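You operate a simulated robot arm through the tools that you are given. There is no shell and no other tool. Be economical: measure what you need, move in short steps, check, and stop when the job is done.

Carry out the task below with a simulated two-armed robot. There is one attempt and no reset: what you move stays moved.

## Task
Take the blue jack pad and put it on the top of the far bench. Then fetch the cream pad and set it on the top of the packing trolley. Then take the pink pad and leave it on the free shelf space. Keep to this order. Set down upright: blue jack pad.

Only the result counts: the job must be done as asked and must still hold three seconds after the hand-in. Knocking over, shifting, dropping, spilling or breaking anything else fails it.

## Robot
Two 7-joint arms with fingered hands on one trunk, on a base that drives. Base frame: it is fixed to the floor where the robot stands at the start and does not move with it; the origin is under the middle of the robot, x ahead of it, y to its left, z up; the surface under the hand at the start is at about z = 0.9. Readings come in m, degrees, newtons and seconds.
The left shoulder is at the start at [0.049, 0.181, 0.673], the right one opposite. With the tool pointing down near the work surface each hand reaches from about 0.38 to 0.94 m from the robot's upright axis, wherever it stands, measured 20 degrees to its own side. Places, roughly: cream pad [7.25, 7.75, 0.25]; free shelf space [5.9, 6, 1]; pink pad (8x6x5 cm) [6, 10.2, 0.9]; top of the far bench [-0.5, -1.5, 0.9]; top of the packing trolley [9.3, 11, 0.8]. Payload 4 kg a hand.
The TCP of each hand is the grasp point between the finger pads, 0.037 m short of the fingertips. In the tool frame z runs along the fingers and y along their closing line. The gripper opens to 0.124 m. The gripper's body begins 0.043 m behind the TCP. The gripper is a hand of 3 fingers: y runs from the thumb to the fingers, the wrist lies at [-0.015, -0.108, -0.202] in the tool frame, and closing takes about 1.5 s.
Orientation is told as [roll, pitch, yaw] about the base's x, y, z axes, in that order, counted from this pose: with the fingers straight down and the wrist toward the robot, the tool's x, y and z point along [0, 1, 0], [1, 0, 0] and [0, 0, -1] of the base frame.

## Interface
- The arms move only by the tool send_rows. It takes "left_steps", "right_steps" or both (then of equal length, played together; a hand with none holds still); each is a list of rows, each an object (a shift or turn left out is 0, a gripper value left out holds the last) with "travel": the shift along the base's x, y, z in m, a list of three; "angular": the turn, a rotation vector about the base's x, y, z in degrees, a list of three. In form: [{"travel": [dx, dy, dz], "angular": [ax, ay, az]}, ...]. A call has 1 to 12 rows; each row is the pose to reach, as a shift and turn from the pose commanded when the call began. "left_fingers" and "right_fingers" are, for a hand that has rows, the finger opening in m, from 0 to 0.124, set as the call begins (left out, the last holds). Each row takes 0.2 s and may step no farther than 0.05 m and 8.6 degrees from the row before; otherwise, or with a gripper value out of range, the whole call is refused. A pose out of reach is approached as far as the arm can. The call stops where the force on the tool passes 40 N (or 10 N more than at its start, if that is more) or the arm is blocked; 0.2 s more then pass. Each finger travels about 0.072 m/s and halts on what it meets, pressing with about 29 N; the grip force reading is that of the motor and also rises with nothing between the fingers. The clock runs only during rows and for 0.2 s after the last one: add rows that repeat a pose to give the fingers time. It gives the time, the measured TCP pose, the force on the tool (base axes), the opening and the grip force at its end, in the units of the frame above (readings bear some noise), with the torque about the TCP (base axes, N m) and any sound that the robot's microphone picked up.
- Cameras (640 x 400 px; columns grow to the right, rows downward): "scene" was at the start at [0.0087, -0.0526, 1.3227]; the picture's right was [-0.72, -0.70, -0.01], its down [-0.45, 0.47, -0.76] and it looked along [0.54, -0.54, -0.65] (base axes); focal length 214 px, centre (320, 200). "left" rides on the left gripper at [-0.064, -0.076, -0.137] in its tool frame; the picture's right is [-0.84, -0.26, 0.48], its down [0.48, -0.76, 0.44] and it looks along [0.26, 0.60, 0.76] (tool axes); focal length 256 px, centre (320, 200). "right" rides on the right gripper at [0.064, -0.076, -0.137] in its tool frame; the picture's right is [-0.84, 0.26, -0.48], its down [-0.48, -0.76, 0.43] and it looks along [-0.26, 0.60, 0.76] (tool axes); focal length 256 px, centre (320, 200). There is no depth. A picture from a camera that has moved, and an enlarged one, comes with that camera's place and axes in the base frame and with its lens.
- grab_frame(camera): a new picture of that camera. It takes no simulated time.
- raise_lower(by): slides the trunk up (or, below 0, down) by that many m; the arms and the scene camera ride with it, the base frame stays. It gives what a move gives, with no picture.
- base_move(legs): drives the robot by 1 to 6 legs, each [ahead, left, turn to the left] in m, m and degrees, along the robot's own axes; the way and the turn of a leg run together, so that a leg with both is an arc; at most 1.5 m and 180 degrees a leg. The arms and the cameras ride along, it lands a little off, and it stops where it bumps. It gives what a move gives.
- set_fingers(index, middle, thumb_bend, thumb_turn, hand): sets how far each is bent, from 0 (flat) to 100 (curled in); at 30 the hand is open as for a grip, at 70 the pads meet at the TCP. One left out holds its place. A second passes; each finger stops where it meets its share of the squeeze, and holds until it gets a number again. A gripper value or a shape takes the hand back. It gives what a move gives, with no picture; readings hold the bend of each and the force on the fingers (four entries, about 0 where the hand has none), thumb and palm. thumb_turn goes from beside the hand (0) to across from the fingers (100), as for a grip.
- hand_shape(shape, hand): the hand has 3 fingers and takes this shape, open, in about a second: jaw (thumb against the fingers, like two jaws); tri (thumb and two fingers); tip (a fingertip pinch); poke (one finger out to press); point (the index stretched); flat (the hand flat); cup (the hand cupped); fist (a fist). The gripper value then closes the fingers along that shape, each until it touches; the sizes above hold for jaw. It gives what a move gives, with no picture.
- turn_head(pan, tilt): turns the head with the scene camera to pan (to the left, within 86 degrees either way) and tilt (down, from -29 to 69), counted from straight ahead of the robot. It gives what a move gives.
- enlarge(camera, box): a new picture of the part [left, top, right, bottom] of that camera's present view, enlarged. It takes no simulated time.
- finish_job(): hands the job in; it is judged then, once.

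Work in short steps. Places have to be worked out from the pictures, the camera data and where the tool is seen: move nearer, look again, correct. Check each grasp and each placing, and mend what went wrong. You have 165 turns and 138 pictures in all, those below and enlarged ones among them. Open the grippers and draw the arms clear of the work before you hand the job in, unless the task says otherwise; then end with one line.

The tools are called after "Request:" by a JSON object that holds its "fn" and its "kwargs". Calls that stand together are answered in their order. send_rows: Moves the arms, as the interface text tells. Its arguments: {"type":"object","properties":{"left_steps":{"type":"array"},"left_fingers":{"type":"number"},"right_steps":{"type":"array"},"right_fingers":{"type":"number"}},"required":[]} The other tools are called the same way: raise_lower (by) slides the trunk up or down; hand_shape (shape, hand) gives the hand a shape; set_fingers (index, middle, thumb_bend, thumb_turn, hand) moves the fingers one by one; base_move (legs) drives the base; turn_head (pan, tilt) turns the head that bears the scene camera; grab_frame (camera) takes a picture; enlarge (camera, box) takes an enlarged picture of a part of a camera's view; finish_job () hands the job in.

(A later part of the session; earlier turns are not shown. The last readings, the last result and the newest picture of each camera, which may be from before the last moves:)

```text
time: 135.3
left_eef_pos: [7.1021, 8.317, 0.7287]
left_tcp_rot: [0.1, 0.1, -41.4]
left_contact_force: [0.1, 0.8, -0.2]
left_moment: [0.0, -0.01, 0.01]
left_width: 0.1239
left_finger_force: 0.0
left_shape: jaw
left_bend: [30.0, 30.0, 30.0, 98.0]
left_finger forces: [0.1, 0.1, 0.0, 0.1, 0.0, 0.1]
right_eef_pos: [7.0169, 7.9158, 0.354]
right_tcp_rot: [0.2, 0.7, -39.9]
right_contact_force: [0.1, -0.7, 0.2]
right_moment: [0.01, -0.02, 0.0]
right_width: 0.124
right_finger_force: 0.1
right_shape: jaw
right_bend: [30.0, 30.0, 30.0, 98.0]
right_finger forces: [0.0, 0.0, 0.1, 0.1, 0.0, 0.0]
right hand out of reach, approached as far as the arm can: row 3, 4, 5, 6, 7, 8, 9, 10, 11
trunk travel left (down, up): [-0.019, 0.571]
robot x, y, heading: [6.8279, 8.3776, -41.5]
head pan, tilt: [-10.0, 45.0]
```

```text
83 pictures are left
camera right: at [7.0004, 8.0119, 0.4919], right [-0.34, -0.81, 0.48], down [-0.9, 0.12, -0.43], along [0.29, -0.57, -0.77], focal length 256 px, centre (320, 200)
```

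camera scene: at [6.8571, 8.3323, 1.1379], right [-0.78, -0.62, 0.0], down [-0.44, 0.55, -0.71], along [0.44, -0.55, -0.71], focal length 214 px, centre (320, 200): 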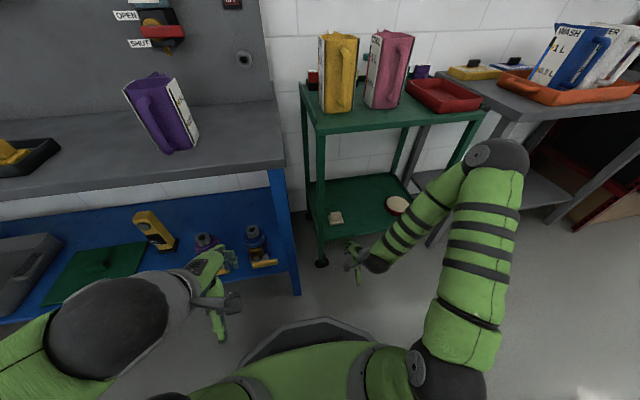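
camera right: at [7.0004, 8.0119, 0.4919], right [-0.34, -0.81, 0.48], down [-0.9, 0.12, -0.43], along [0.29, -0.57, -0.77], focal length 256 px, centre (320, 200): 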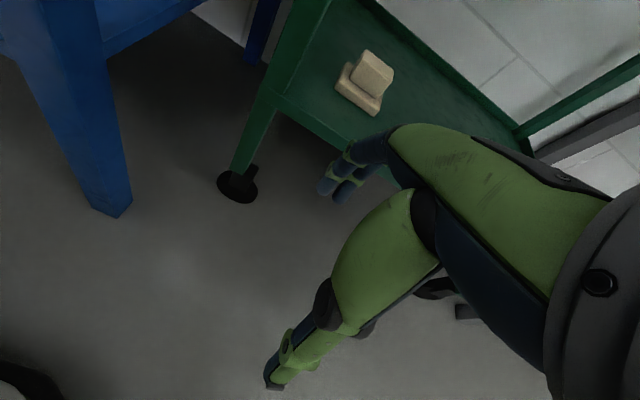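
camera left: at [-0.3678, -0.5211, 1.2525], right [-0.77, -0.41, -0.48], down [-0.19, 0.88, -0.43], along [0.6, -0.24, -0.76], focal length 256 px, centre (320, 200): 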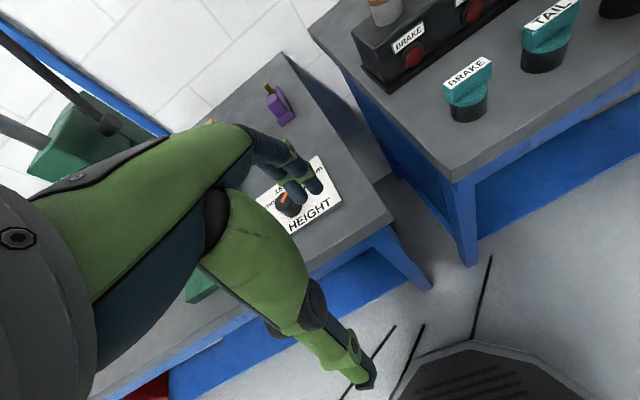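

The elbow sits high, so I back the base by 0.12 m. The arm can then reach in with a flatter forearm and stay below the trolley's top.

Request:
{"fn": "base_move", "kwargs": {"legs": [[-0.12, 0, 0]]}}

Request:
{"fn": "send_rows", "kwargs": {"right_steps": [{"travel": [0.035, -0.029, 0.01]}, {"travel": [0.07, -0.057, 0.015]}, {"travel": [0.105, -0.086, 0.016]}, {"travel": [0.14, -0.115, 0.016]}, {"travel": [0.17, -0.14, 0.016]}, {"travel": [0.17, -0.14, 0.016]}]}}

Request:
{"fn": "grab_frame", "kwargs": {"camera": "scene"}}

Request:
{"fn": "grab_frame", "kwargs": {"camera": "right"}}

```text
time: 136.5
left_eef_pos: [7.0126, 8.3945, 0.7281]
left_tcp_rot: [0.1, 0.2, -41.5]
left_contact_force: [-0.2, -0.5, -0.9]
left_moment: [0.0, -0.02, -0.01]
left_width: 0.1237
left_finger_force: 0.0
left_shape: jaw
left_bend: [30.0, 30.0, 30.0, 98.0]
left_finger forces: [0.0, 0.1, 0.0, 0.0, 0.0, 0.0]
right_eef_pos: [6.9267, 7.9939, 0.3549]
right_tcp_rot: [0.2, 0.7, -39.9]
right_contact_force: [0.7, -0.9, 0.4]
right_moment: [-0.04, 0.0, 0.0]
right_width: 0.124
right_finger_force: 0.0
right_shape: jaw
right_bend: [30.0, 30.0, 30.0, 98.0]
right_finger forces: [0.1, 0.0, 0.0, 0.1, 0.1, 0.0]
trunk travel left (down, up): [-0.019, 0.571]
robot x, y, heading: [6.7363, 8.4495, -41.5]
head pan, tilt: [-10.0, 45.0]
```

```text
time: 137.9
left_eef_pos: [7.0128, 8.3964, 0.7274]
left_tcp_rot: [0.1, 0.0, -41.5]
left_contact_force: [-0.4, 0.2, -0.2]
left_moment: [-0.01, 0.01, 0.05]
left_width: 0.1241
left_finger_force: 0.1
left_shape: jaw
left_bend: [30.0, 30.0, 30.0, 98.0]
left_finger forces: [0.0, 0.0, 0.1, 0.0, 0.0, 0.0]
right_eef_pos: [7.0956, 7.8549, 0.3688]
right_tcp_rot: [0.3, 0.7, -39.9]
right_contact_force: [0.3, -0.5, -0.1]
right_moment: [0.03, -0.02, -0.03]
right_width: 0.1241
right_finger_force: 0.1
right_shape: jaw
right_bend: [30.0, 30.0, 30.0, 98.0]
right_finger forces: [0.1, 0.1, 0.0, 0.1, 0.0, 0.0]
trunk travel left (down, up): [-0.019, 0.571]
robot x, y, heading: [6.7403, 8.454, -41.2]
head pan, tilt: [-10.0, 45.0]
```

```text
82 pictures are left
camera scene: at [6.7677, 8.4114, 1.1379], right [-0.78, -0.62, 0.0], down [-0.44, 0.55, -0.71], along [0.44, -0.55, -0.71], focal length 214 px, centre (320, 200)
```

scene: 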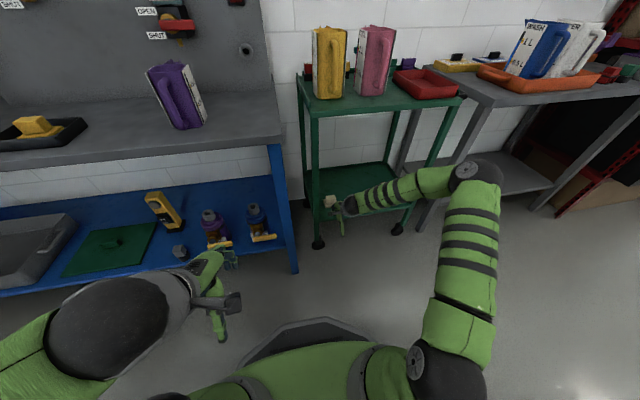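

```text
81 pictures are left
camera right: at [7.0803, 7.9507, 0.5066], right [-0.34, -0.81, 0.48], down [-0.9, 0.12, -0.43], along [0.29, -0.57, -0.77], focal length 256 px, centre (320, 200)
```

right: 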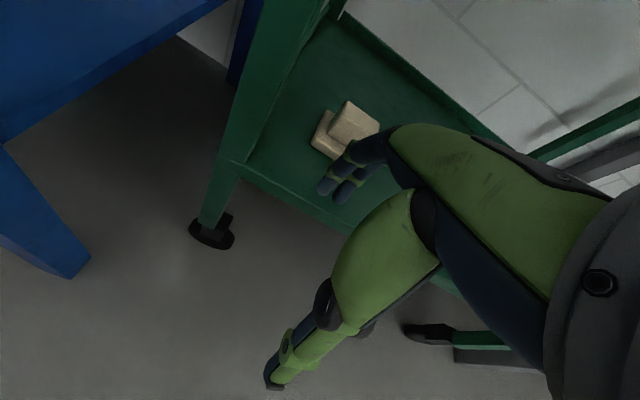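

The pad is clearly seen: centre ≈ (7.256, 7.697), aligned with the hand's yaw. I slide the hand in under the trolley top to just above the pad.

Request:
{"fn": "send_rows", "kwargs": {"right_steps": [{"travel": [0.02, -0.03, 0]}, {"travel": [0.05, -0.055, 0]}, {"travel": [0.08, -0.085, 0]}, {"travel": [0.11, -0.11, 0]}, {"travel": [0.135, -0.135, 0]}, {"travel": [0.16, -0.158, 0]}, {"travel": [0.16, -0.158, 0]}]}}

Request:
{"fn": "grab_frame", "kwargs": {"camera": "scene"}}

Request:
{"fn": "grab_frame", "kwargs": {"camera": "right"}}

```text
time: 139.5
left_eef_pos: [7.0127, 8.3952, 0.7278]
left_tcp_rot: [0.1, 0.1, -41.5]
left_contact_force: [0.4, 0.2, 0.4]
left_moment: [-0.03, 0.03, -0.02]
left_width: 0.1241
left_finger_force: 0.0
left_shape: jaw
left_bend: [30.0, 30.0, 30.0, 98.0]
left_finger forces: [0.0, 0.0, 0.0, 0.1, 0.0, 0.0]
right_eef_pos: [7.2587, 7.696, 0.3723]
right_tcp_rot: [0.2, 0.7, -39.8]
right_contact_force: [0.7, -0.4, 0.1]
right_moment: [0.03, -0.05, 0.02]
right_width: 0.1239
right_finger_force: 0.0
right_shape: jaw
right_bend: [30.0, 30.0, 30.0, 98.0]
right_finger forces: [0.1, 0.0, 0.1, 0.0, 0.0, 0.0]
trunk travel left (down, up): [-0.019, 0.571]
robot x, y, heading: [6.7406, 8.452, -41.5]
head pan, tilt: [-10.0, 45.0]
```

```text
80 pictures are left
camera scene: at [6.7678, 8.4114, 1.1379], right [-0.78, -0.62, 0.0], down [-0.44, 0.55, -0.71], along [0.44, -0.55, -0.71], focal length 214 px, centre (320, 200)
```

scene: 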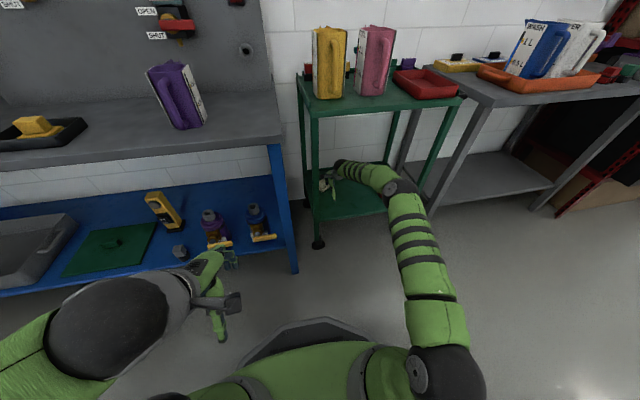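

```text
79 pictures are left
camera right: at [7.2418, 7.7922, 0.509], right [-0.34, -0.81, 0.48], down [-0.9, 0.12, -0.43], along [0.29, -0.57, -0.77], focal length 256 px, centre (320, 200)
```

right: 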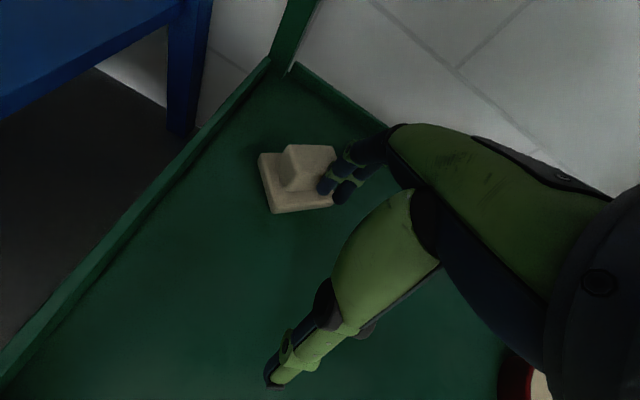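

The pad has been nudged and turned by the fingertips, so the shelf must be higher than assumed (about 0.30). Nothing else was touched. I raise the hand by 5 cm and look again.

Request:
{"fn": "send_rows", "kwargs": {"right_steps": [{"travel": [-0.01, 0.008, 0.01]}, {"travel": [-0.02, 0.016, 0.03]}, {"travel": [-0.02, 0.016, 0.055]}, {"travel": [-0.02, 0.016, 0.055]}]}}

Request:
{"fn": "grab_frame", "kwargs": {"camera": "right"}}

Request:
{"fn": "enlarge", "kwargs": {"camera": "scene", "box": [270, 60, 490, 260]}}

```text
time: 140.5
left_eef_pos: [7.0128, 8.3949, 0.7282]
left_tcp_rot: [0.1, 0.1, -41.5]
left_contact_force: [-0.5, -0.2, -0.4]
left_moment: [0.01, 0.0, 0.01]
left_width: 0.124
left_finger_force: 0.1
left_shape: jaw
left_bend: [30.0, 30.0, 30.0, 98.0]
left_finger forces: [0.1, 0.0, 0.0, 0.1, 0.1, 0.0]
right_eef_pos: [7.2381, 7.7115, 0.4272]
right_tcp_rot: [0.2, 0.7, -39.9]
right_contact_force: [-0.5, 0.6, -0.4]
right_moment: [-0.01, -0.02, 0.0]
right_width: 0.1238
right_finger_force: 0.1
right_shape: jaw
right_bend: [30.0, 30.0, 30.0, 98.0]
right_finger forces: [0.1, 0.1, 0.0, 0.1, 0.0, 0.0]
trunk travel left (down, up): [-0.019, 0.571]
robot x, y, heading: [6.7404, 8.4576, -41.3]
head pan, tilt: [-10.0, 45.0]
```

```text
78 pictures are left
camera right: at [7.2215, 7.8082, 0.5642], right [-0.34, -0.81, 0.48], down [-0.9, 0.12, -0.43], along [0.29, -0.57, -0.77], focal length 256 px, centre (320, 200)
```

right: 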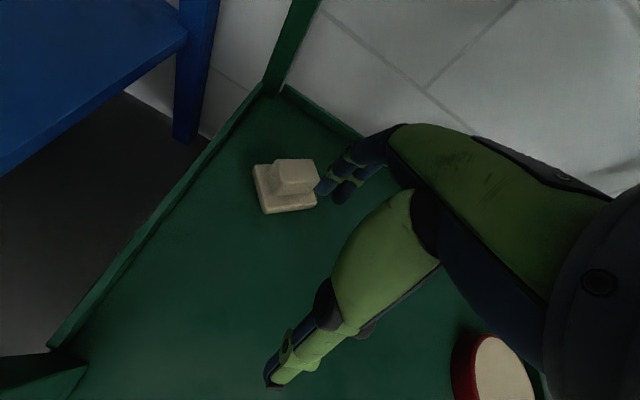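

```text
2.00 times, centred on (380, 160) of scene
camera zoom: at [6.7678, 8.4114, 1.1379], right [-0.78, -0.62, 0.0], down [-0.44, 0.55, -0.71], along [0.44, -0.55, -0.71], focal length 429 px, centre (200, 280)
```

zoom: 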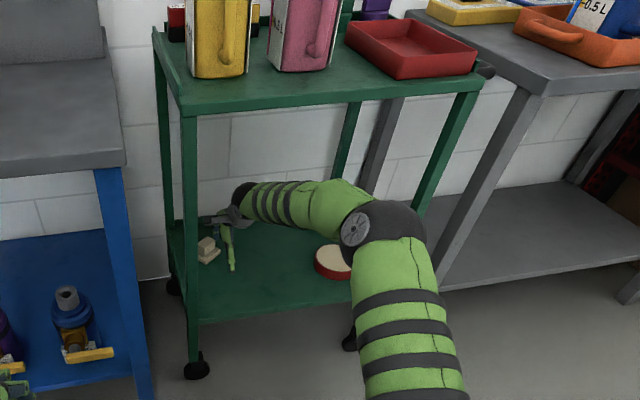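

The pad now sits at about (7.356, 7.64), square to the base axes, with 0.19 m free behind it. I keep the hand above pad height, turn it to yaw 0, and move over the pad.

Request:
{"fn": "send_rows", "kwargs": {"right_steps": [{"travel": [0.01, -0.01, 0], "angular": [0, 0, 7]}, {"travel": [0.03, -0.02, 0], "angular": [0, 0, 14]}, {"travel": [0.05, -0.03, 0], "angular": [0, 0, 21]}, {"travel": [0.07, -0.045, 0], "angular": [0, 0, 28]}, {"travel": [0.09, -0.06, 0], "angular": [0, 0, 34]}, {"travel": [0.11, -0.072, 0], "angular": [0, 0, 40]}, {"travel": [0.11, -0.072, 0], "angular": [0, 0, 40]}]}}

Request:
{"fn": "grab_frame", "kwargs": {"camera": "right"}}

Request:
{"fn": "enlarge", "kwargs": {"camera": "scene", "box": [270, 60, 490, 260]}}

```text
time: 142.1
left_eef_pos: [7.0134, 8.3955, 0.7283]
left_tcp_rot: [0.0, 0.0, -41.5]
left_contact_force: [-0.1, -0.4, -0.2]
left_moment: [0.06, -0.03, -0.01]
left_width: 0.1239
left_finger_force: 0.2
left_shape: jaw
left_bend: [30.0, 30.0, 30.0, 98.0]
left_finger forces: [0.0, 0.1, 0.1, 0.1, 0.0, 0.0]
right_eef_pos: [7.2778, 7.7094, 0.4123]
right_tcp_rot: [0.2, 0.7, 0.1]
right_contact_force: [0.3, 0.1, -0.7]
right_moment: [0.03, -0.01, -0.02]
right_width: 0.124
right_finger_force: 0.0
right_shape: jaw
right_bend: [30.0, 30.0, 30.0, 98.0]
right_finger forces: [0.1, 0.0, 0.1, 0.0, 0.0, 0.1]
right hand out of reach, approached as far as the arm can: row 4, 5, 6, 7
trunk travel left (down, up): [-0.019, 0.571]
robot x, y, heading: [6.7388, 8.451, -41.4]
head pan, tilt: [-10.0, 45.0]
```

```text
76 pictures are left
camera right: at [7.2042, 7.7721, 0.5493], right [0.27, -0.84, 0.48], down [-0.76, -0.48, -0.43], along [0.59, -0.25, -0.77], focal length 256 px, centre (320, 200)
```

right: 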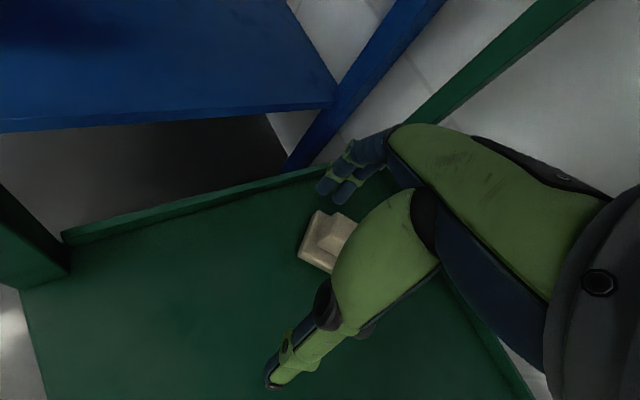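

```text
2.00 times, centred on (380, 160) of scene
camera zoom: at [6.7679, 8.4113, 1.1379], right [-0.78, -0.62, 0.0], down [-0.44, 0.55, -0.71], along [0.44, -0.55, -0.71], focal length 429 px, centre (200, 280)
```

zoom: 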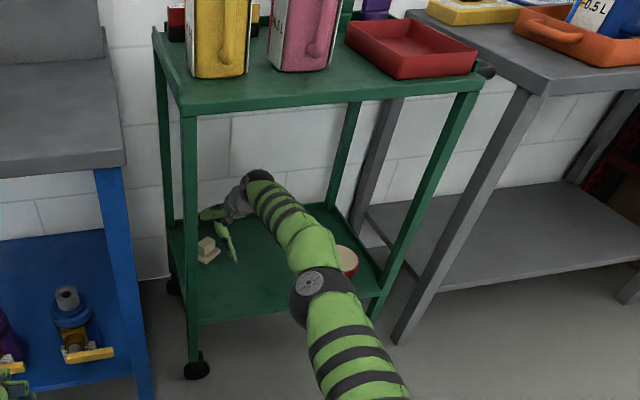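

The arm is at full stretch at (7.278, 7.709), and the pad is confirmed near (7.358, 7.647). Driving the base 0.10 m forward will put the hand right over it, and the elbow stays clear.

Request:
{"fn": "base_move", "kwargs": {"legs": [[0.105, 0, 0]]}}

Request:
{"fn": "grab_frame", "kwargs": {"camera": "right"}}

Request:
{"fn": "enlarge", "kwargs": {"camera": "scene", "box": [270, 60, 490, 260]}}

```text
time: 143.3
left_eef_pos: [7.0897, 8.3281, 0.7283]
left_tcp_rot: [0.1, 0.1, -41.5]
left_contact_force: [0.0, -0.6, -0.4]
left_moment: [0.03, -0.02, 0.01]
left_width: 0.124
left_finger_force: 0.2
left_shape: jaw
left_bend: [30.0, 30.0, 30.0, 98.0]
left_finger forces: [0.0, 0.0, 0.0, 0.0, 0.0, 0.0]
right_eef_pos: [7.3556, 7.6411, 0.4117]
right_tcp_rot: [0.2, 0.7, 0.1]
right_contact_force: [-0.3, -0.5, 0.4]
right_moment: [-0.03, 0.05, 0.04]
right_width: 0.1238
right_finger_force: 0.1
right_shape: jaw
right_bend: [30.0, 30.0, 30.0, 98.0]
right_finger forces: [0.0, 0.0, 0.0, 0.1, 0.0, 0.0]
trunk travel left (down, up): [-0.019, 0.571]
robot x, y, heading: [6.8201, 8.3881, -41.4]
head pan, tilt: [-10.0, 45.0]
```

```text
74 pictures are left
camera right: at [7.2814, 7.7035, 0.5495], right [0.26, -0.84, 0.48], down [-0.76, -0.48, -0.43], along [0.59, -0.25, -0.77], focal length 256 px, centre (320, 200)
```

right: 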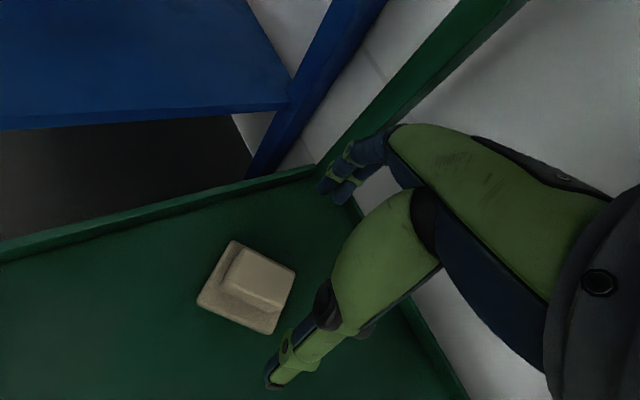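

```text
2.00 times, centred on (380, 160) of scene
camera zoom: at [6.8451, 8.3429, 1.1379], right [-0.78, -0.62, 0.0], down [-0.44, 0.55, -0.71], along [0.44, -0.55, -0.71], focal length 429 px, centre (200, 280)
```

zoom: 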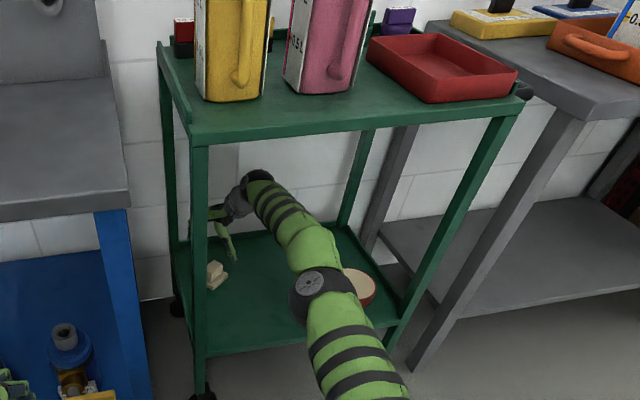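

The pad lies squarely under the hand: centre (7.355, 7.654). I shift 1.2 cm and go down for the grasp.

Request:
{"fn": "send_rows", "kwargs": {"right_steps": [{"travel": [0, 0.012, 0]}, {"travel": [0, 0.012, -0.04]}, {"travel": [0, 0.012, -0.075]}, {"travel": [0, 0.012, -0.095]}, {"travel": [0, 0.012, -0.11]}, {"travel": [0, 0.012, -0.11]}]}}

Request:
{"fn": "grab_frame", "kwargs": {"camera": "right"}}

```text
time: 144.3
left_eef_pos: [7.0895, 8.3272, 0.7286]
left_tcp_rot: [0.1, 0.0, -41.6]
left_contact_force: [0.3, 0.2, -0.3]
left_moment: [-0.03, 0.01, -0.03]
left_width: 0.1239
left_finger_force: 0.1
left_shape: jaw
left_bend: [30.0, 30.0, 30.0, 98.0]
left_finger forces: [0.1, 0.0, 0.1, 0.0, 0.0, 0.0]
right_eef_pos: [7.3572, 7.6494, 0.3353]
right_tcp_rot: [-0.2, -0.5, -0.4]
right_contact_force: [-2.5, 2.9, 16.7]
right_moment: [0.02, -1.08, 0.22]
right_width: 0.1225
right_finger_force: 0.0
right_shape: jaw
right_bend: [30.0, 30.0, 30.0, 98.0]
right_finger forces: [5.0, 11.6, 0.1, 0.0, 0.0, 0.1]
trunk travel left (down, up): [-0.019, 0.571]
robot x, y, heading: [6.817, 8.3829, -41.7]
head pan, tilt: [-10.0, 45.0]
stopped in row 4 (right hand): the force on the tool passed its limit at 51 N (the readings are from after the stop); the commanded pose is now the measured one
```

```text
72 pictures are left
camera right: at [7.2826, 7.7134, 0.4712], right [0.25, -0.84, 0.49], down [-0.76, -0.48, -0.44], along [0.6, -0.26, -0.75], focal length 256 px, centre (320, 200)
```

right: 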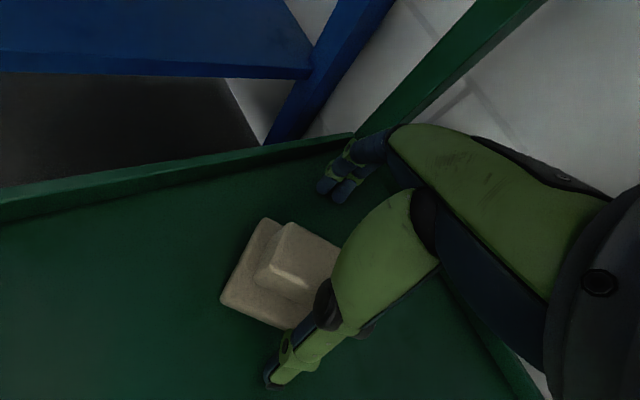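

The fingertips touched the shelf at z≈0.30, which also explains the earlier nudge. With that height the pad centre is (7.345, 7.661). I lift 1.2 cm, correct, and close.

Request:
{"fn": "send_rows", "kwargs": {"right_steps": [{"travel": [0, 0, 0.012]}, {"travel": [-0.011, 0.011, 0.012], "angular": [0, 1.0, 0]}, {"travel": [-0.011, 0.011, 0.012], "angular": [0, 1.0, 0]}]}}

Request:
{"fn": "send_rows", "kwargs": {"right_steps": [{"travel": [0, 0, 0]}, {"travel": [0, 0, 0]}, {"travel": [0, 0, 0]}, {"travel": [0, 0, 0]}, {"travel": [0, 0, 0]}, {"travel": [0, 0, 0]}, {"travel": [0, 0, 0]}, {"travel": [0, 0, 0]}], "right_fingers": 0.03}}

Request:
{"fn": "grab_frame", "kwargs": {"camera": "right"}}

```text
time: 145.1
left_eef_pos: [7.0905, 8.3271, 0.7285]
left_tcp_rot: [0.1, 0.1, -41.7]
left_contact_force: [-0.4, 0.9, -0.6]
left_moment: [-0.01, 0.0, 0.01]
left_width: 0.1242
left_finger_force: 0.1
left_shape: jaw
left_bend: [30.0, 30.0, 30.0, 98.0]
left_finger forces: [0.0, 0.0, 0.1, 0.0, 0.1, 0.0]
right_eef_pos: [7.3466, 7.6602, 0.3438]
right_tcp_rot: [-0.1, 0.9, -0.3]
right_contact_force: [0.2, -0.1, -1.4]
right_moment: [0.01, 0.0, 0.01]
right_width: 0.1241
right_finger_force: 0.1
right_shape: jaw
right_bend: [30.0, 30.0, 30.0, 98.0]
right_finger forces: [0.1, 0.0, 0.0, 0.0, 0.0, 0.0]
trunk travel left (down, up): [-0.019, 0.571]
robot x, y, heading: [6.817, 8.3847, -41.4]
head pan, tilt: [-10.0, 45.0]
```

```text
time: 146.9
left_eef_pos: [7.0909, 8.3271, 0.7276]
left_tcp_rot: [0.2, 0.1, -41.5]
left_contact_force: [0.5, -0.1, 0.1]
left_moment: [0.0, 0.01, 0.01]
left_width: 0.1239
left_finger_force: 0.1
left_shape: jaw
left_bend: [30.0, 30.0, 30.0, 98.0]
left_finger forces: [0.0, 0.0, 0.0, 0.1, 0.1, 0.1]
right_eef_pos: [7.3456, 7.66, 0.3447]
right_tcp_rot: [0.1, 0.8, -0.3]
right_contact_force: [-1.2, 0.4, 3.0]
right_moment: [-0.02, -0.06, -0.01]
right_width: 0.0585
right_finger_force: 29.4
right_shape: jaw
right_bend: [43.0, 47.0, 57.0, 100.0]
right_finger forces: [17.6, 9.8, 0.0, 0.1, 29.0, 0.0]
trunk travel left (down, up): [-0.019, 0.571]
robot x, y, heading: [6.8226, 8.3866, -41.5]
head pan, tilt: [-10.0, 45.0]
```

```text
71 pictures are left
camera right: at [7.2732, 7.7241, 0.4814], right [0.26, -0.84, 0.48], down [-0.77, -0.48, -0.42], along [0.59, -0.26, -0.77], focal length 256 px, centre (320, 200)
```

right: 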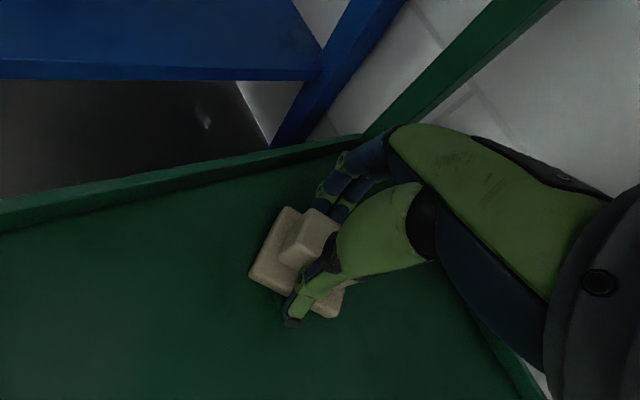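

It is gripped (58 mm, all digits loaded). I lift it 5 cm and check.

Request:
{"fn": "send_rows", "kwargs": {"right_steps": [{"travel": [0, 0, 0.02]}, {"travel": [0, 0, 0.04]}, {"travel": [0, 0, 0.055]}, {"travel": [0, 0, 0.055]}]}}

Request:
{"fn": "grab_frame", "kwargs": {"camera": "right"}}

Request:
{"fn": "grab_frame", "kwargs": {"camera": "scene"}}

```text
time: 147.9
left_eef_pos: [7.0906, 8.3272, 0.7283]
left_tcp_rot: [0.0, 0.1, -41.6]
left_contact_force: [0.1, -0.6, -0.8]
left_moment: [-0.01, 0.0, 0.03]
left_width: 0.1238
left_finger_force: 0.0
left_shape: jaw
left_bend: [30.0, 30.0, 30.0, 98.0]
left_finger forces: [0.0, 0.1, 0.0, 0.1, 0.0, 0.1]
right_eef_pos: [7.3478, 7.6596, 0.3994]
right_tcp_rot: [0.0, 0.9, -0.3]
right_contact_force: [0.1, -0.3, -1.2]
right_moment: [-0.01, 0.04, 0.0]
right_width: 0.0586
right_finger_force: 29.4
right_shape: jaw
right_bend: [43.0, 47.0, 57.0, 100.0]
right_finger forces: [18.0, 10.1, 0.0, 0.1, 27.7, 0.1]
trunk travel left (down, up): [-0.019, 0.571]
robot x, y, heading: [6.8188, 8.3825, -41.3]
head pan, tilt: [-10.0, 45.0]
```

```text
70 pictures are left
camera right: at [7.275, 7.724, 0.5369], right [0.26, -0.84, 0.48], down [-0.77, -0.48, -0.42], along [0.58, -0.26, -0.77], focal length 256 px, centre (320, 200)
```

right: 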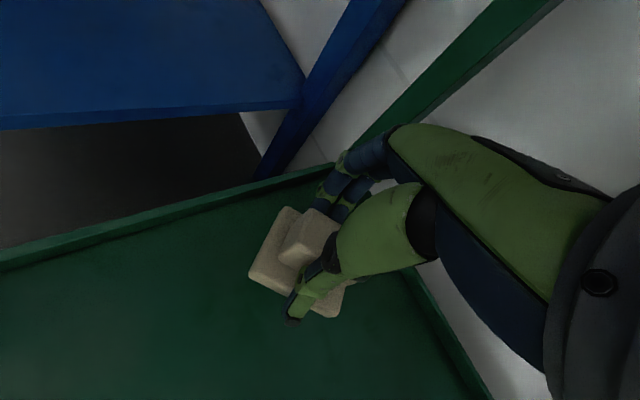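

```text
69 pictures are left
camera scene: at [6.8451, 8.3429, 1.1379], right [-0.78, -0.62, 0.0], down [-0.44, 0.55, -0.71], along [0.44, -0.55, -0.71], focal length 214 px, centre (320, 200)
```

scene: 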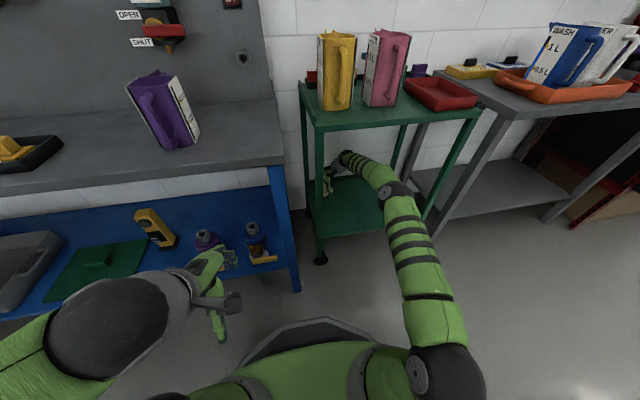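

The pad is held clear of the shelf. I back straight out of the trolley by driving backwards.

Request:
{"fn": "base_move", "kwargs": {"legs": [[-0.55, 0, 0]]}}

Request:
{"fn": "grab_frame", "kwargs": {"camera": "scene"}}

```text
time: 151.0
left_eef_pos: [6.6877, 8.6839, 0.7283]
left_tcp_rot: [0.2, 0.2, -42.3]
left_contact_force: [-0.2, -0.1, -0.6]
left_moment: [0.02, 0.01, -0.03]
left_width: 0.1237
left_finger_force: 0.1
left_shape: jaw
left_bend: [30.0, 30.0, 30.0, 98.0]
left_finger forces: [0.0, 0.0, 0.0, 0.0, 0.0, 0.0]
right_eef_pos: [6.936, 8.0135, 0.3995]
right_tcp_rot: [0.1, 0.8, -1.0]
right_contact_force: [0.2, -0.1, -0.7]
right_moment: [0.02, 0.0, 0.03]
right_width: 0.0586
right_finger_force: 29.4
right_shape: jaw
right_bend: [43.0, 47.0, 57.0, 100.0]
right_finger forces: [17.9, 10.1, 0.0, 0.0, 27.8, 0.0]
trunk travel left (down, up): [-0.019, 0.571]
robot x, y, heading: [6.4156, 8.7447, -42.5]
head pan, tilt: [-10.0, 45.0]
```

```text
68 pictures are left
camera scene: at [6.4424, 8.7039, 1.1379], right [-0.79, -0.61, 0.0], down [-0.43, 0.56, -0.71], along [0.43, -0.56, -0.71], focal length 214 px, centre (320, 200)
```

scene: 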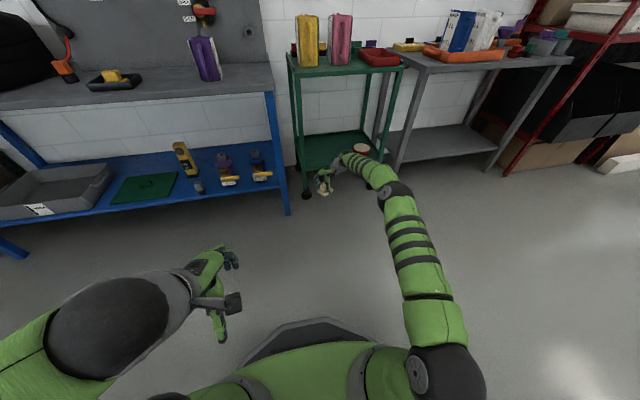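

I'm clear of the trolley. I raise the trunk and draw the hand in for driving.

Request:
{"fn": "raise_lower", "kwargs": {"by": 0.3}}

Request:
{"fn": "send_rows", "kwargs": {"right_steps": [{"travel": [-0.025, 0.023, 0.03]}, {"travel": [-0.05, 0.046, 0.06]}, {"travel": [-0.075, 0.069, 0.09]}, {"travel": [-0.1, 0.092, 0.12]}, {"travel": [-0.125, 0.115, 0.15]}, {"travel": [-0.15, 0.138, 0.18]}, {"travel": [-0.175, 0.161, 0.2]}, {"travel": [-0.2, 0.185, 0.22]}, {"travel": [-0.225, 0.207, 0.24]}, {"travel": [-0.25, 0.23, 0.26]}, {"travel": [-0.275, 0.253, 0.28]}, {"travel": [-0.3, 0.276, 0.3]}]}}

Request:
{"fn": "turn_head", "kwargs": {"pan": 85, "tilt": 15}}

Request:
{"fn": "grab_frame", "kwargs": {"camera": "scene"}}

Request:
{"fn": "grab_frame", "kwargs": {"camera": "right"}}

```text
time: 154.0
left_eef_pos: [6.6885, 8.6844, 1.0279]
left_tcp_rot: [0.1, 0.1, -42.2]
left_contact_force: [-0.2, -0.4, -0.6]
left_moment: [0.01, 0.0, -0.03]
left_width: 0.1239
left_finger_force: 0.1
left_shape: jaw
left_bend: [30.0, 30.0, 30.0, 98.0]
left_finger forces: [0.0, 0.1, 0.0, 0.1, 0.0, 0.1]
right_eef_pos: [6.9372, 8.014, 0.699]
right_tcp_rot: [0.1, 0.9, -1.0]
right_contact_force: [-0.1, 0.8, -0.6]
right_moment: [-0.04, -0.02, 0.01]
right_width: 0.0586
right_finger_force: 29.1
right_shape: jaw
right_bend: [43.0, 47.0, 57.0, 100.0]
right_finger forces: [18.0, 10.1, 0.1, 0.0, 27.9, 0.0]
trunk travel left (down, up): [-0.319, 0.271]
robot x, y, heading: [6.4164, 8.7469, -42.1]
head pan, tilt: [-10.0, 45.0]
```

```text
time: 156.6
left_eef_pos: [6.6868, 8.6846, 1.0278]
left_tcp_rot: [0.1, 0.1, -42.3]
left_contact_force: [-0.3, 0.1, -1.1]
left_moment: [0.02, -0.01, 0.01]
left_width: 0.1237
left_finger_force: 0.0
left_shape: jaw
left_bend: [30.0, 30.0, 30.0, 98.0]
left_finger forces: [0.0, 0.0, 0.1, 0.1, 0.0, 0.0]
right_eef_pos: [6.6386, 8.2898, 0.997]
right_tcp_rot: [-0.1, 0.8, -1.0]
right_contact_force: [-0.2, -0.3, -0.9]
right_moment: [-0.01, 0.01, 0.0]
right_width: 0.0585
right_finger_force: 29.2
right_shape: jaw
right_bend: [43.0, 47.0, 57.0, 100.0]
right_finger forces: [17.8, 10.1, 0.0, 0.0, 27.5, 0.1]
trunk travel left (down, up): [-0.319, 0.271]
robot x, y, heading: [6.4155, 8.7477, -42.3]
head pan, tilt: [-10.0, 45.0]
```

```text
time: 158.3
left_eef_pos: [6.6868, 8.6871, 1.0269]
left_tcp_rot: [0.0, 0.2, -42.3]
left_contact_force: [0.4, 0.6, 1.0]
left_moment: [0.0, 0.01, 0.01]
left_width: 0.1238
left_finger_force: 0.0
left_shape: jaw
left_bend: [30.0, 30.0, 30.0, 98.0]
left_finger forces: [0.0, 0.1, 0.0, 0.1, 0.0, 0.1]
right_eef_pos: [6.6381, 8.2886, 0.9965]
right_tcp_rot: [0.0, 0.8, -1.1]
right_contact_force: [-0.5, -0.1, -1.0]
right_moment: [0.01, 0.01, 0.0]
right_width: 0.0584
right_finger_force: 29.0
right_shape: jaw
right_bend: [43.0, 47.0, 57.0, 100.0]
right_finger forces: [17.8, 10.1, 0.0, 0.0, 27.4, 0.1]
trunk travel left (down, up): [-0.319, 0.271]
robot x, y, heading: [6.4118, 8.7474, -42.5]
head pan, tilt: [85.0, 15.0]
```

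```text
67 pictures are left
camera scene: at [6.4613, 8.8317, 1.4847], right [0.68, -0.74, 0.0], down [-0.19, -0.18, -0.97], along [0.71, 0.65, -0.26], focal length 214 px, centre (320, 200)
```

scene: 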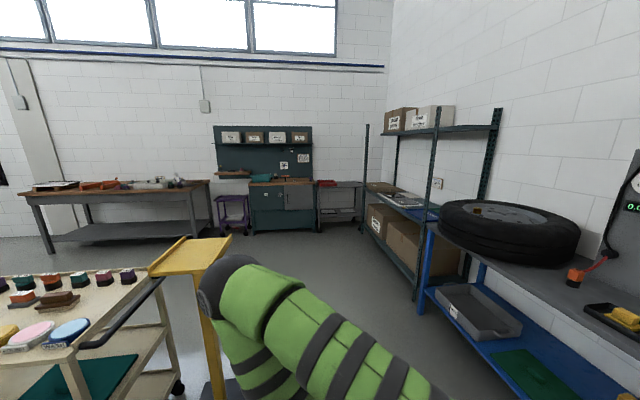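

```text
66 pictures are left
camera right: at [6.5655, 8.3535, 1.1345], right [0.25, -0.84, 0.48], down [-0.77, -0.47, -0.42], along [0.58, -0.27, -0.77], focal length 256 px, centre (320, 200)
```

right: 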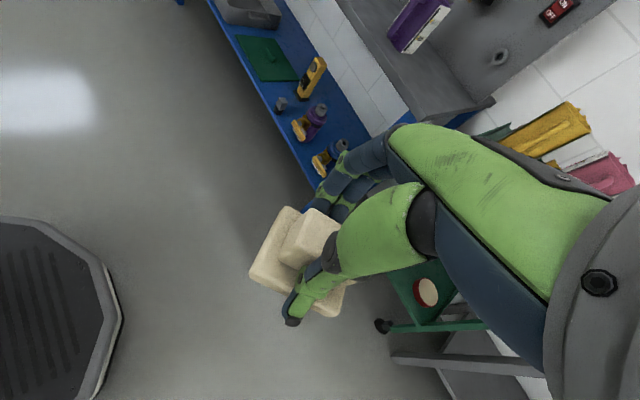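

The packing trolley should be the grey trolley in the corner at pixel (340, 190). I zoom in there, and on the pink pad's cream trolley.

Request:
{"fn": "enlarge", "kwargs": {"camera": "scene", "box": [200, 120, 440, 280]}}

Request:
{"fn": "enlarge", "kwargs": {"camera": "scene", "box": [0, 220, 260, 400]}}

```text
2.50 times, centred on (320, 200) of scene
camera zoom: at [6.4613, 8.8317, 1.4847], right [0.68, -0.74, 0.0], down [-0.19, -0.18, -0.97], along [0.71, 0.65, -0.26], focal length 536 px, centre (320, 200)
```

zoom: 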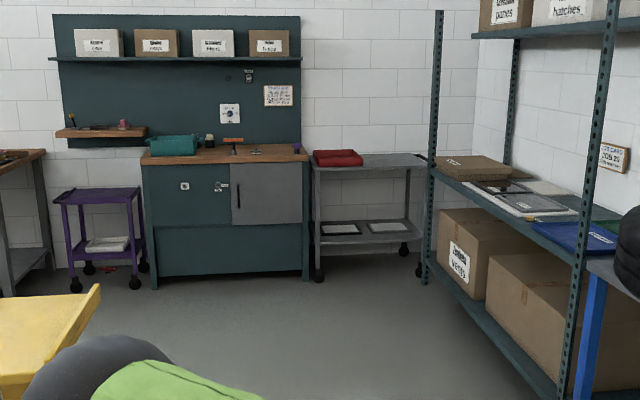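

```text
2.22 times, centred on (130, 310) of scene
camera zoom: at [6.4613, 8.8317, 1.4847], right [0.68, -0.74, 0.0], down [-0.19, -0.18, -0.97], along [0.71, 0.65, -0.26], focal length 477 px, centre (742, -44)
```

zoom: 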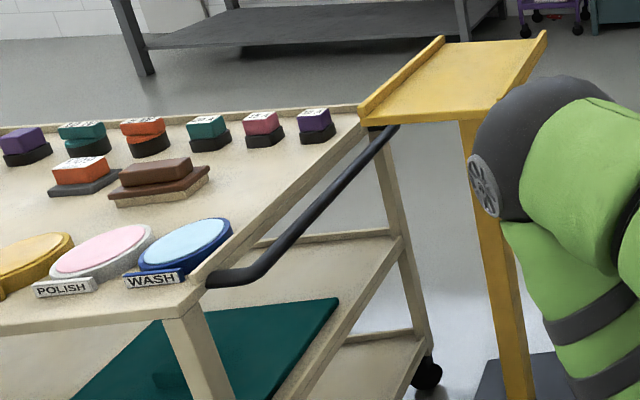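

The grey trolley at (9.3, 11) has a free top right of the red cloth. I turn and drive toward it, stopping short to look again.

Request:
{"fn": "base_move", "kwargs": {"legs": [[0, 0, 82], [1.2, -0.03, 0], [1.2, -0.03, 5]]}}

Request:
{"fn": "turn_head", "kwargs": {"pan": -5, "tilt": 30}}

Request:
{"fn": "grab_frame", "kwargs": {"camera": "scene"}}

```text
time: 173.6
left_eef_pos: [8.3097, 10.5674, 1.0273]
left_tcp_rot: [0.2, 0.1, 45.6]
left_contact_force: [0.4, -0.6, -0.6]
left_moment: [0.0, 0.02, 0.0]
left_width: 0.1236
left_finger_force: 0.0
left_shape: jaw
left_bend: [30.0, 30.0, 30.0, 98.0]
left_finger forces: [0.0, 0.1, 0.0, 0.0, 0.0, 0.1]
right_eef_pos: [8.7043, 10.5032, 0.9975]
right_tcp_rot: [0.1, 0.8, 86.9]
right_contact_force: [-0.2, -0.6, -0.7]
right_moment: [0.02, 0.03, -0.04]
right_width: 0.0581
right_finger_force: 28.4
right_shape: jaw
right_bend: [43.0, 47.0, 57.0, 100.0]
right_finger forces: [17.6, 10.0, 0.0, 0.1, 27.1, 0.0]
trunk travel left (down, up): [-0.319, 0.271]
robot x, y, heading: [8.2375, 10.2978, 45.3]
head pan, tilt: [85.0, 15.0]
```

```text
time: 175.2
left_eef_pos: [8.3113, 10.5677, 1.0273]
left_tcp_rot: [0.1, 0.1, 45.6]
left_contact_force: [0.9, -1.0, 0.4]
left_moment: [0.0, -0.05, 0.0]
left_width: 0.1238
left_finger_force: 0.0
left_shape: jaw
left_bend: [30.0, 30.0, 30.0, 98.0]
left_finger forces: [0.0, 0.0, 0.0, 0.0, 0.0, 0.0]
right_eef_pos: [8.7042, 10.5035, 0.9971]
right_tcp_rot: [0.0, 0.8, 86.8]
right_contact_force: [0.2, -0.7, -0.4]
right_moment: [-0.02, -0.03, 0.02]
right_width: 0.0581
right_finger_force: 28.8
right_shape: jaw
right_bend: [43.0, 47.0, 57.0, 100.0]
right_finger forces: [17.6, 10.0, 0.0, 0.0, 27.1, 0.1]
trunk travel left (down, up): [-0.319, 0.271]
robot x, y, heading: [8.2351, 10.2951, 45.6]
head pan, tilt: [-5.0, 30.0]
```

```text
63 pictures are left
camera scene: at [8.286, 10.3356, 1.4605], right [0.65, -0.76, 0.0], down [-0.38, -0.33, -0.87], along [0.66, 0.56, -0.5], focal length 214 px, centre (320, 200)
```

scene: 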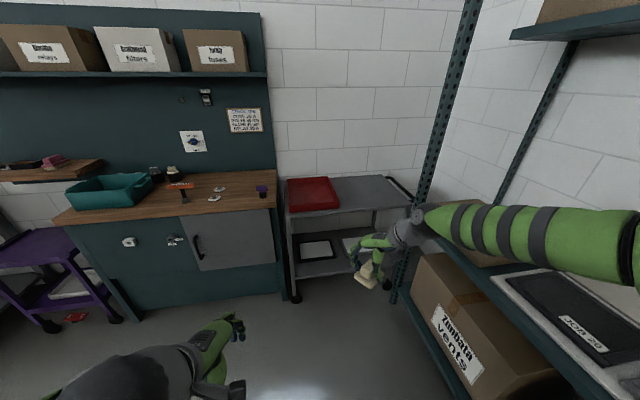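

The right side of the trolley top is free around (9.42, 10.90). I drive forward to about (8.74, 10.68), keeping the right elbow away from the rack.

Request:
{"fn": "base_move", "kwargs": {"legs": [[0.62, -0.09, 0]]}}

Request:
{"fn": "turn_head", "kwargs": {"pan": -20, "tilt": 40}}

Request:
{"fn": "grab_frame", "kwargs": {"camera": "scene"}}

Request:
{"fn": "grab_frame", "kwargs": {"camera": "right"}}

```text
time: 178.8
left_eef_pos: [8.8114, 10.9494, 1.0276]
left_tcp_rot: [0.1, 0.1, 45.6]
left_contact_force: [0.3, -0.6, -0.6]
left_moment: [-0.03, -0.01, 0.02]
left_width: 0.1237
left_finger_force: 0.1
left_shape: jaw
left_bend: [30.0, 30.0, 30.0, 98.0]
left_finger forces: [0.1, 0.0, 0.0, 0.0, 0.1, 0.0]
right_eef_pos: [9.2044, 10.8858, 0.9981]
right_tcp_rot: [0.0, 0.7, 86.9]
right_contact_force: [-0.8, 0.0, 0.1]
right_moment: [-0.01, -0.01, -0.02]
right_width: 0.0579
right_finger_force: 28.9
right_shape: jaw
right_bend: [43.0, 47.0, 57.0, 100.0]
right_finger forces: [17.5, 10.0, 0.0, 0.1, 27.1, 0.1]
trunk travel left (down, up): [-0.319, 0.271]
robot x, y, heading: [8.7363, 10.6801, 45.6]
head pan, tilt: [-5.0, 30.0]
```

```text
time: 179.5
left_eef_pos: [8.8108, 10.9493, 1.0283]
left_tcp_rot: [0.0, 0.1, 45.6]
left_contact_force: [0.3, 0.3, -0.2]
left_moment: [-0.02, 0.03, 0.03]
left_width: 0.1239
left_finger_force: 0.1
left_shape: jaw
left_bend: [30.0, 30.0, 30.0, 98.0]
left_finger forces: [0.1, 0.0, 0.0, 0.0, 0.0, 0.0]
right_eef_pos: [9.2048, 10.8839, 0.9972]
right_tcp_rot: [0.0, 0.8, 87.0]
right_contact_force: [-0.3, 0.1, -1.0]
right_moment: [-0.03, 0.03, 0.02]
right_width: 0.0581
right_finger_force: 28.9
right_shape: jaw
right_bend: [43.0, 47.0, 57.0, 100.0]
right_finger forces: [17.7, 10.0, 0.0, 0.0, 27.1, 0.0]
trunk travel left (down, up): [-0.319, 0.271]
robot x, y, heading: [8.7378, 10.6791, 45.4]
head pan, tilt: [-20.0, 40.0]
```

```text
62 pictures are left
camera scene: at [8.7949, 10.6953, 1.4452], right [0.43, -0.9, 0.0], down [-0.58, -0.28, -0.77], along [0.69, 0.33, -0.64], focal length 214 px, centre (320, 200)
```

scene: 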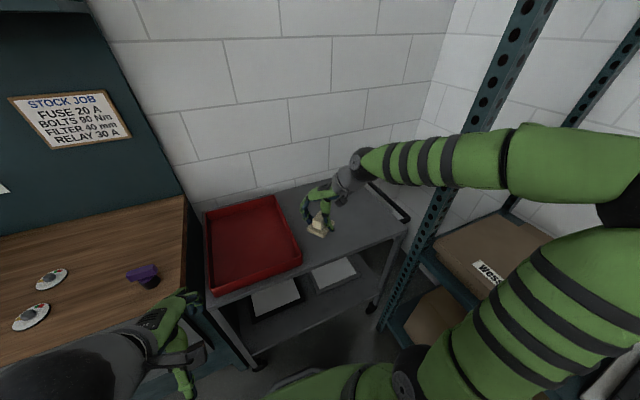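

```text
61 pictures are left
camera right: at [9.1378, 10.8144, 1.1347], right [0.85, 0.22, 0.48], down [0.44, -0.79, -0.42], along [0.29, 0.57, -0.77], focal length 256 px, centre (320, 200)
```

right: 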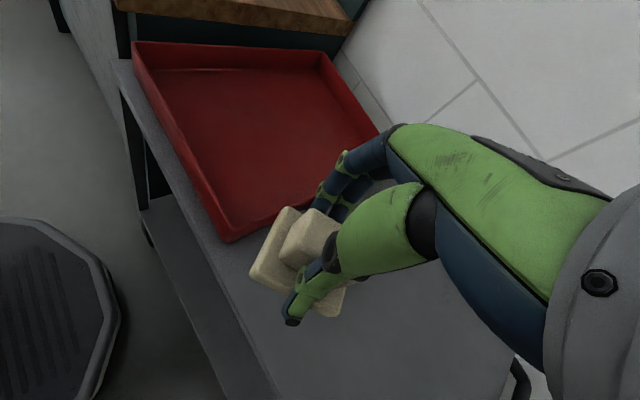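

The red item is a tray, and the area to its right is free. Before extending, I check where the right elbow is relative to the rack.

Request:
{"fn": "turn_head", "kwargs": {"pan": -60, "tilt": 30}}

Request:
{"fn": "grab_frame", "kwargs": {"camera": "scene"}}

```text
time: 180.6
left_eef_pos: [8.8114, 10.9481, 1.0275]
left_tcp_rot: [0.2, 0.1, 45.6]
left_contact_force: [0.2, 0.0, 0.1]
left_moment: [-0.02, 0.01, -0.01]
left_width: 0.1241
left_finger_force: 0.1
left_shape: jaw
left_bend: [30.0, 30.0, 30.0, 98.0]
left_finger forces: [0.0, 0.0, 0.1, 0.0, 0.1, 0.1]
right_eef_pos: [9.206, 10.8853, 0.9982]
right_tcp_rot: [0.0, 0.8, 86.9]
right_contact_force: [0.7, -0.1, -0.1]
right_moment: [0.01, 0.03, 0.01]
right_width: 0.0582
right_finger_force: 29.1
right_shape: jaw
right_bend: [43.0, 47.0, 57.0, 100.0]
right_finger forces: [17.6, 10.0, 0.1, 0.0, 27.1, 0.1]
trunk travel left (down, up): [-0.319, 0.271]
robot x, y, heading: [8.741, 10.6767, 45.3]
head pan, tilt: [-60.0, 30.0]
```

```text
60 pictures are left
camera scene: at [8.8058, 10.6361, 1.4605], right [-0.25, -0.97, 0.0], down [-0.48, 0.12, -0.87], along [0.84, -0.22, -0.5], focal length 214 px, centre (320, 200)
```

scene: 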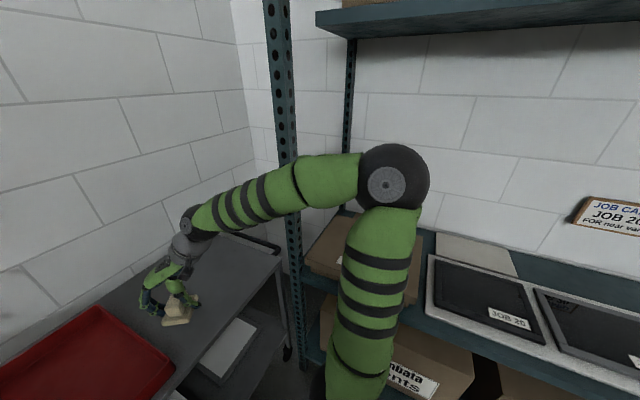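

The elbow is about 0.1 m clear of the rack and the forearm 0.2 m from the post. I move the hand to (9.345, 10.89) over the free patch, then look.

Request:
{"fn": "send_rows", "kwargs": {"right_steps": [{"travel": [0.035, 0.001, 0]}, {"travel": [0.07, 0.003, 0]}, {"travel": [0.105, 0.004, 0]}, {"travel": [0.14, 0.005, 0]}, {"travel": [0.14, 0.005, -0.03]}, {"travel": [0.14, 0.005, -0.06]}, {"travel": [0.14, 0.005, -0.06]}]}}

Request:
{"fn": "grab_frame", "kwargs": {"camera": "right"}}

Request:
{"fn": "grab_frame", "kwargs": {"camera": "scene"}}

```text
time: 182.2
left_eef_pos: [8.811, 10.95, 1.0278]
left_tcp_rot: [0.2, 0.2, 45.5]
left_contact_force: [-0.7, -0.4, -0.2]
left_moment: [0.0, -0.03, 0.01]
left_width: 0.1238
left_finger_force: 0.0
left_shape: jaw
left_bend: [30.0, 30.0, 30.0, 98.0]
left_finger forces: [0.0, 0.1, 0.1, 0.0, 0.0, 0.1]
right_eef_pos: [9.3476, 10.8898, 0.9367]
right_tcp_rot: [0.0, 0.8, 87.0]
right_contact_force: [-0.4, 0.2, -0.1]
right_moment: [0.0, 0.0, 0.03]
right_width: 0.0581
right_finger_force: 29.0
right_shape: jaw
right_bend: [43.0, 47.0, 57.0, 100.0]
right_finger forces: [17.6, 9.9, 0.0, 0.0, 27.1, 0.0]
trunk travel left (down, up): [-0.319, 0.271]
robot x, y, heading: [8.737, 10.6786, 45.5]
head pan, tilt: [-60.0, 30.0]
```

```text
59 pictures are left
camera right: at [9.2802, 10.8188, 1.0746], right [0.85, 0.22, 0.48], down [0.44, -0.79, -0.42], along [0.29, 0.57, -0.77], focal length 256 px, centre (320, 200)
```

right: 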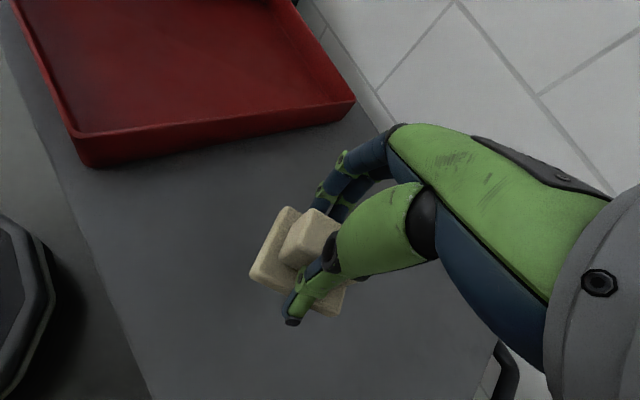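

```text
58 pictures are left
camera scene: at [8.806, 10.6361, 1.4605], right [-0.25, -0.97, 0.0], down [-0.48, 0.12, -0.87], along [0.84, -0.22, -0.5], focal length 214 px, centre (320, 200)
```

scene: 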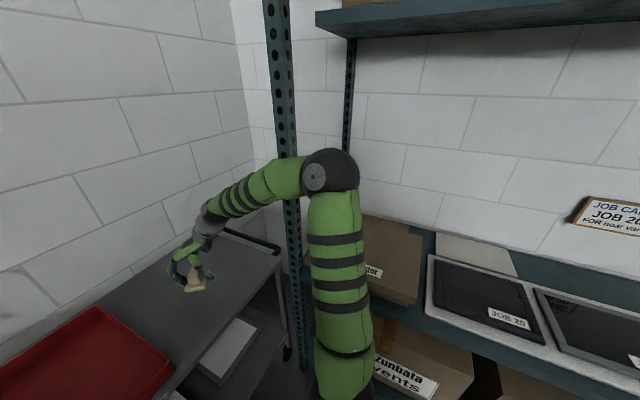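

The pad hovers over a clear area, well away from the tray. I lower it slowly until it touches.

Request:
{"fn": "send_rows", "kwargs": {"right_steps": [{"travel": [0, 0, -0.03]}, {"travel": [0, 0, -0.05]}, {"travel": [0, 0, -0.065]}, {"travel": [0, 0, -0.075]}, {"travel": [0, 0, -0.082]}, {"travel": [0, 0, -0.088]}, {"travel": [0, 0, -0.088]}]}}

Request:
{"fn": "grab_frame", "kwargs": {"camera": "right"}}

```text
time: 183.8
left_eef_pos: [8.8113, 10.9477, 1.0285]
left_tcp_rot: [0.1, 0.1, 45.5]
left_contact_force: [-0.2, 0.4, 0.0]
left_moment: [0.02, 0.03, -0.01]
left_width: 0.1238
left_finger_force: 0.1
left_shape: jaw
left_bend: [30.0, 30.0, 30.0, 98.0]
left_finger forces: [0.0, 0.0, 0.0, 0.0, 0.1, 0.1]
right_eef_pos: [9.3468, 10.8913, 0.8485]
right_tcp_rot: [0.0, 0.8, 87.1]
right_contact_force: [-0.5, -0.3, -0.6]
right_moment: [-0.01, -0.03, 0.03]
right_width: 0.0581
right_finger_force: 29.3
right_shape: jaw
right_bend: [43.0, 47.0, 57.0, 100.0]
right_finger forces: [17.5, 10.0, 0.1, 0.0, 27.0, 0.1]
trunk travel left (down, up): [-0.319, 0.271]
robot x, y, heading: [8.7358, 10.6777, 45.5]
head pan, tilt: [-60.0, 30.0]
```

```text
57 pictures are left
camera right: at [9.2791, 10.8195, 0.9863], right [0.85, 0.22, 0.48], down [0.44, -0.79, -0.42], along [0.29, 0.57, -0.77], focal length 256 px, centre (320, 200)
```

right: 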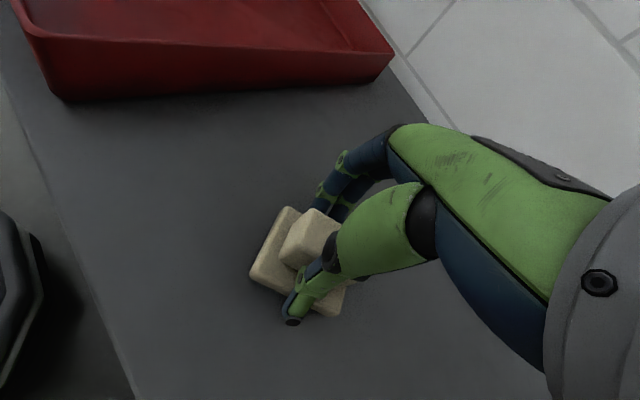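

There is no contact yet, so I continue in small steps.

Request:
{"fn": "send_rows", "kwargs": {"right_steps": [{"travel": [0, 0, -0.004]}, {"travel": [0, 0, -0.008]}, {"travel": [0, 0, -0.008]}]}}

```text
time: 184.6
left_eef_pos: [8.8106, 10.9481, 1.0285]
left_tcp_rot: [0.0, 0.0, 45.6]
left_contact_force: [-0.4, -0.2, 0.2]
left_moment: [0.03, -0.03, -0.04]
left_width: 0.1238
left_finger_force: 0.0
left_shape: jaw
left_bend: [30.0, 30.0, 30.0, 98.0]
left_finger forces: [0.1, 0.0, 0.0, 0.1, 0.0, 0.0]
right_eef_pos: [9.3451, 10.8897, 0.8422]
right_tcp_rot: [-0.1, 0.8, 86.8]
right_contact_force: [1.7, -2.1, 18.6]
right_moment: [0.29, -0.02, -0.02]
right_width: 0.0583
right_finger_force: 29.2
right_shape: jaw
right_bend: [43.0, 47.0, 57.0, 100.0]
right_finger forces: [18.9, 11.0, 0.1, 0.0, 34.3, 0.0]
trunk travel left (down, up): [-0.319, 0.271]
robot x, y, heading: [8.7414, 10.6793, 45.4]
head pan, tilt: [-60.0, 30.0]
```

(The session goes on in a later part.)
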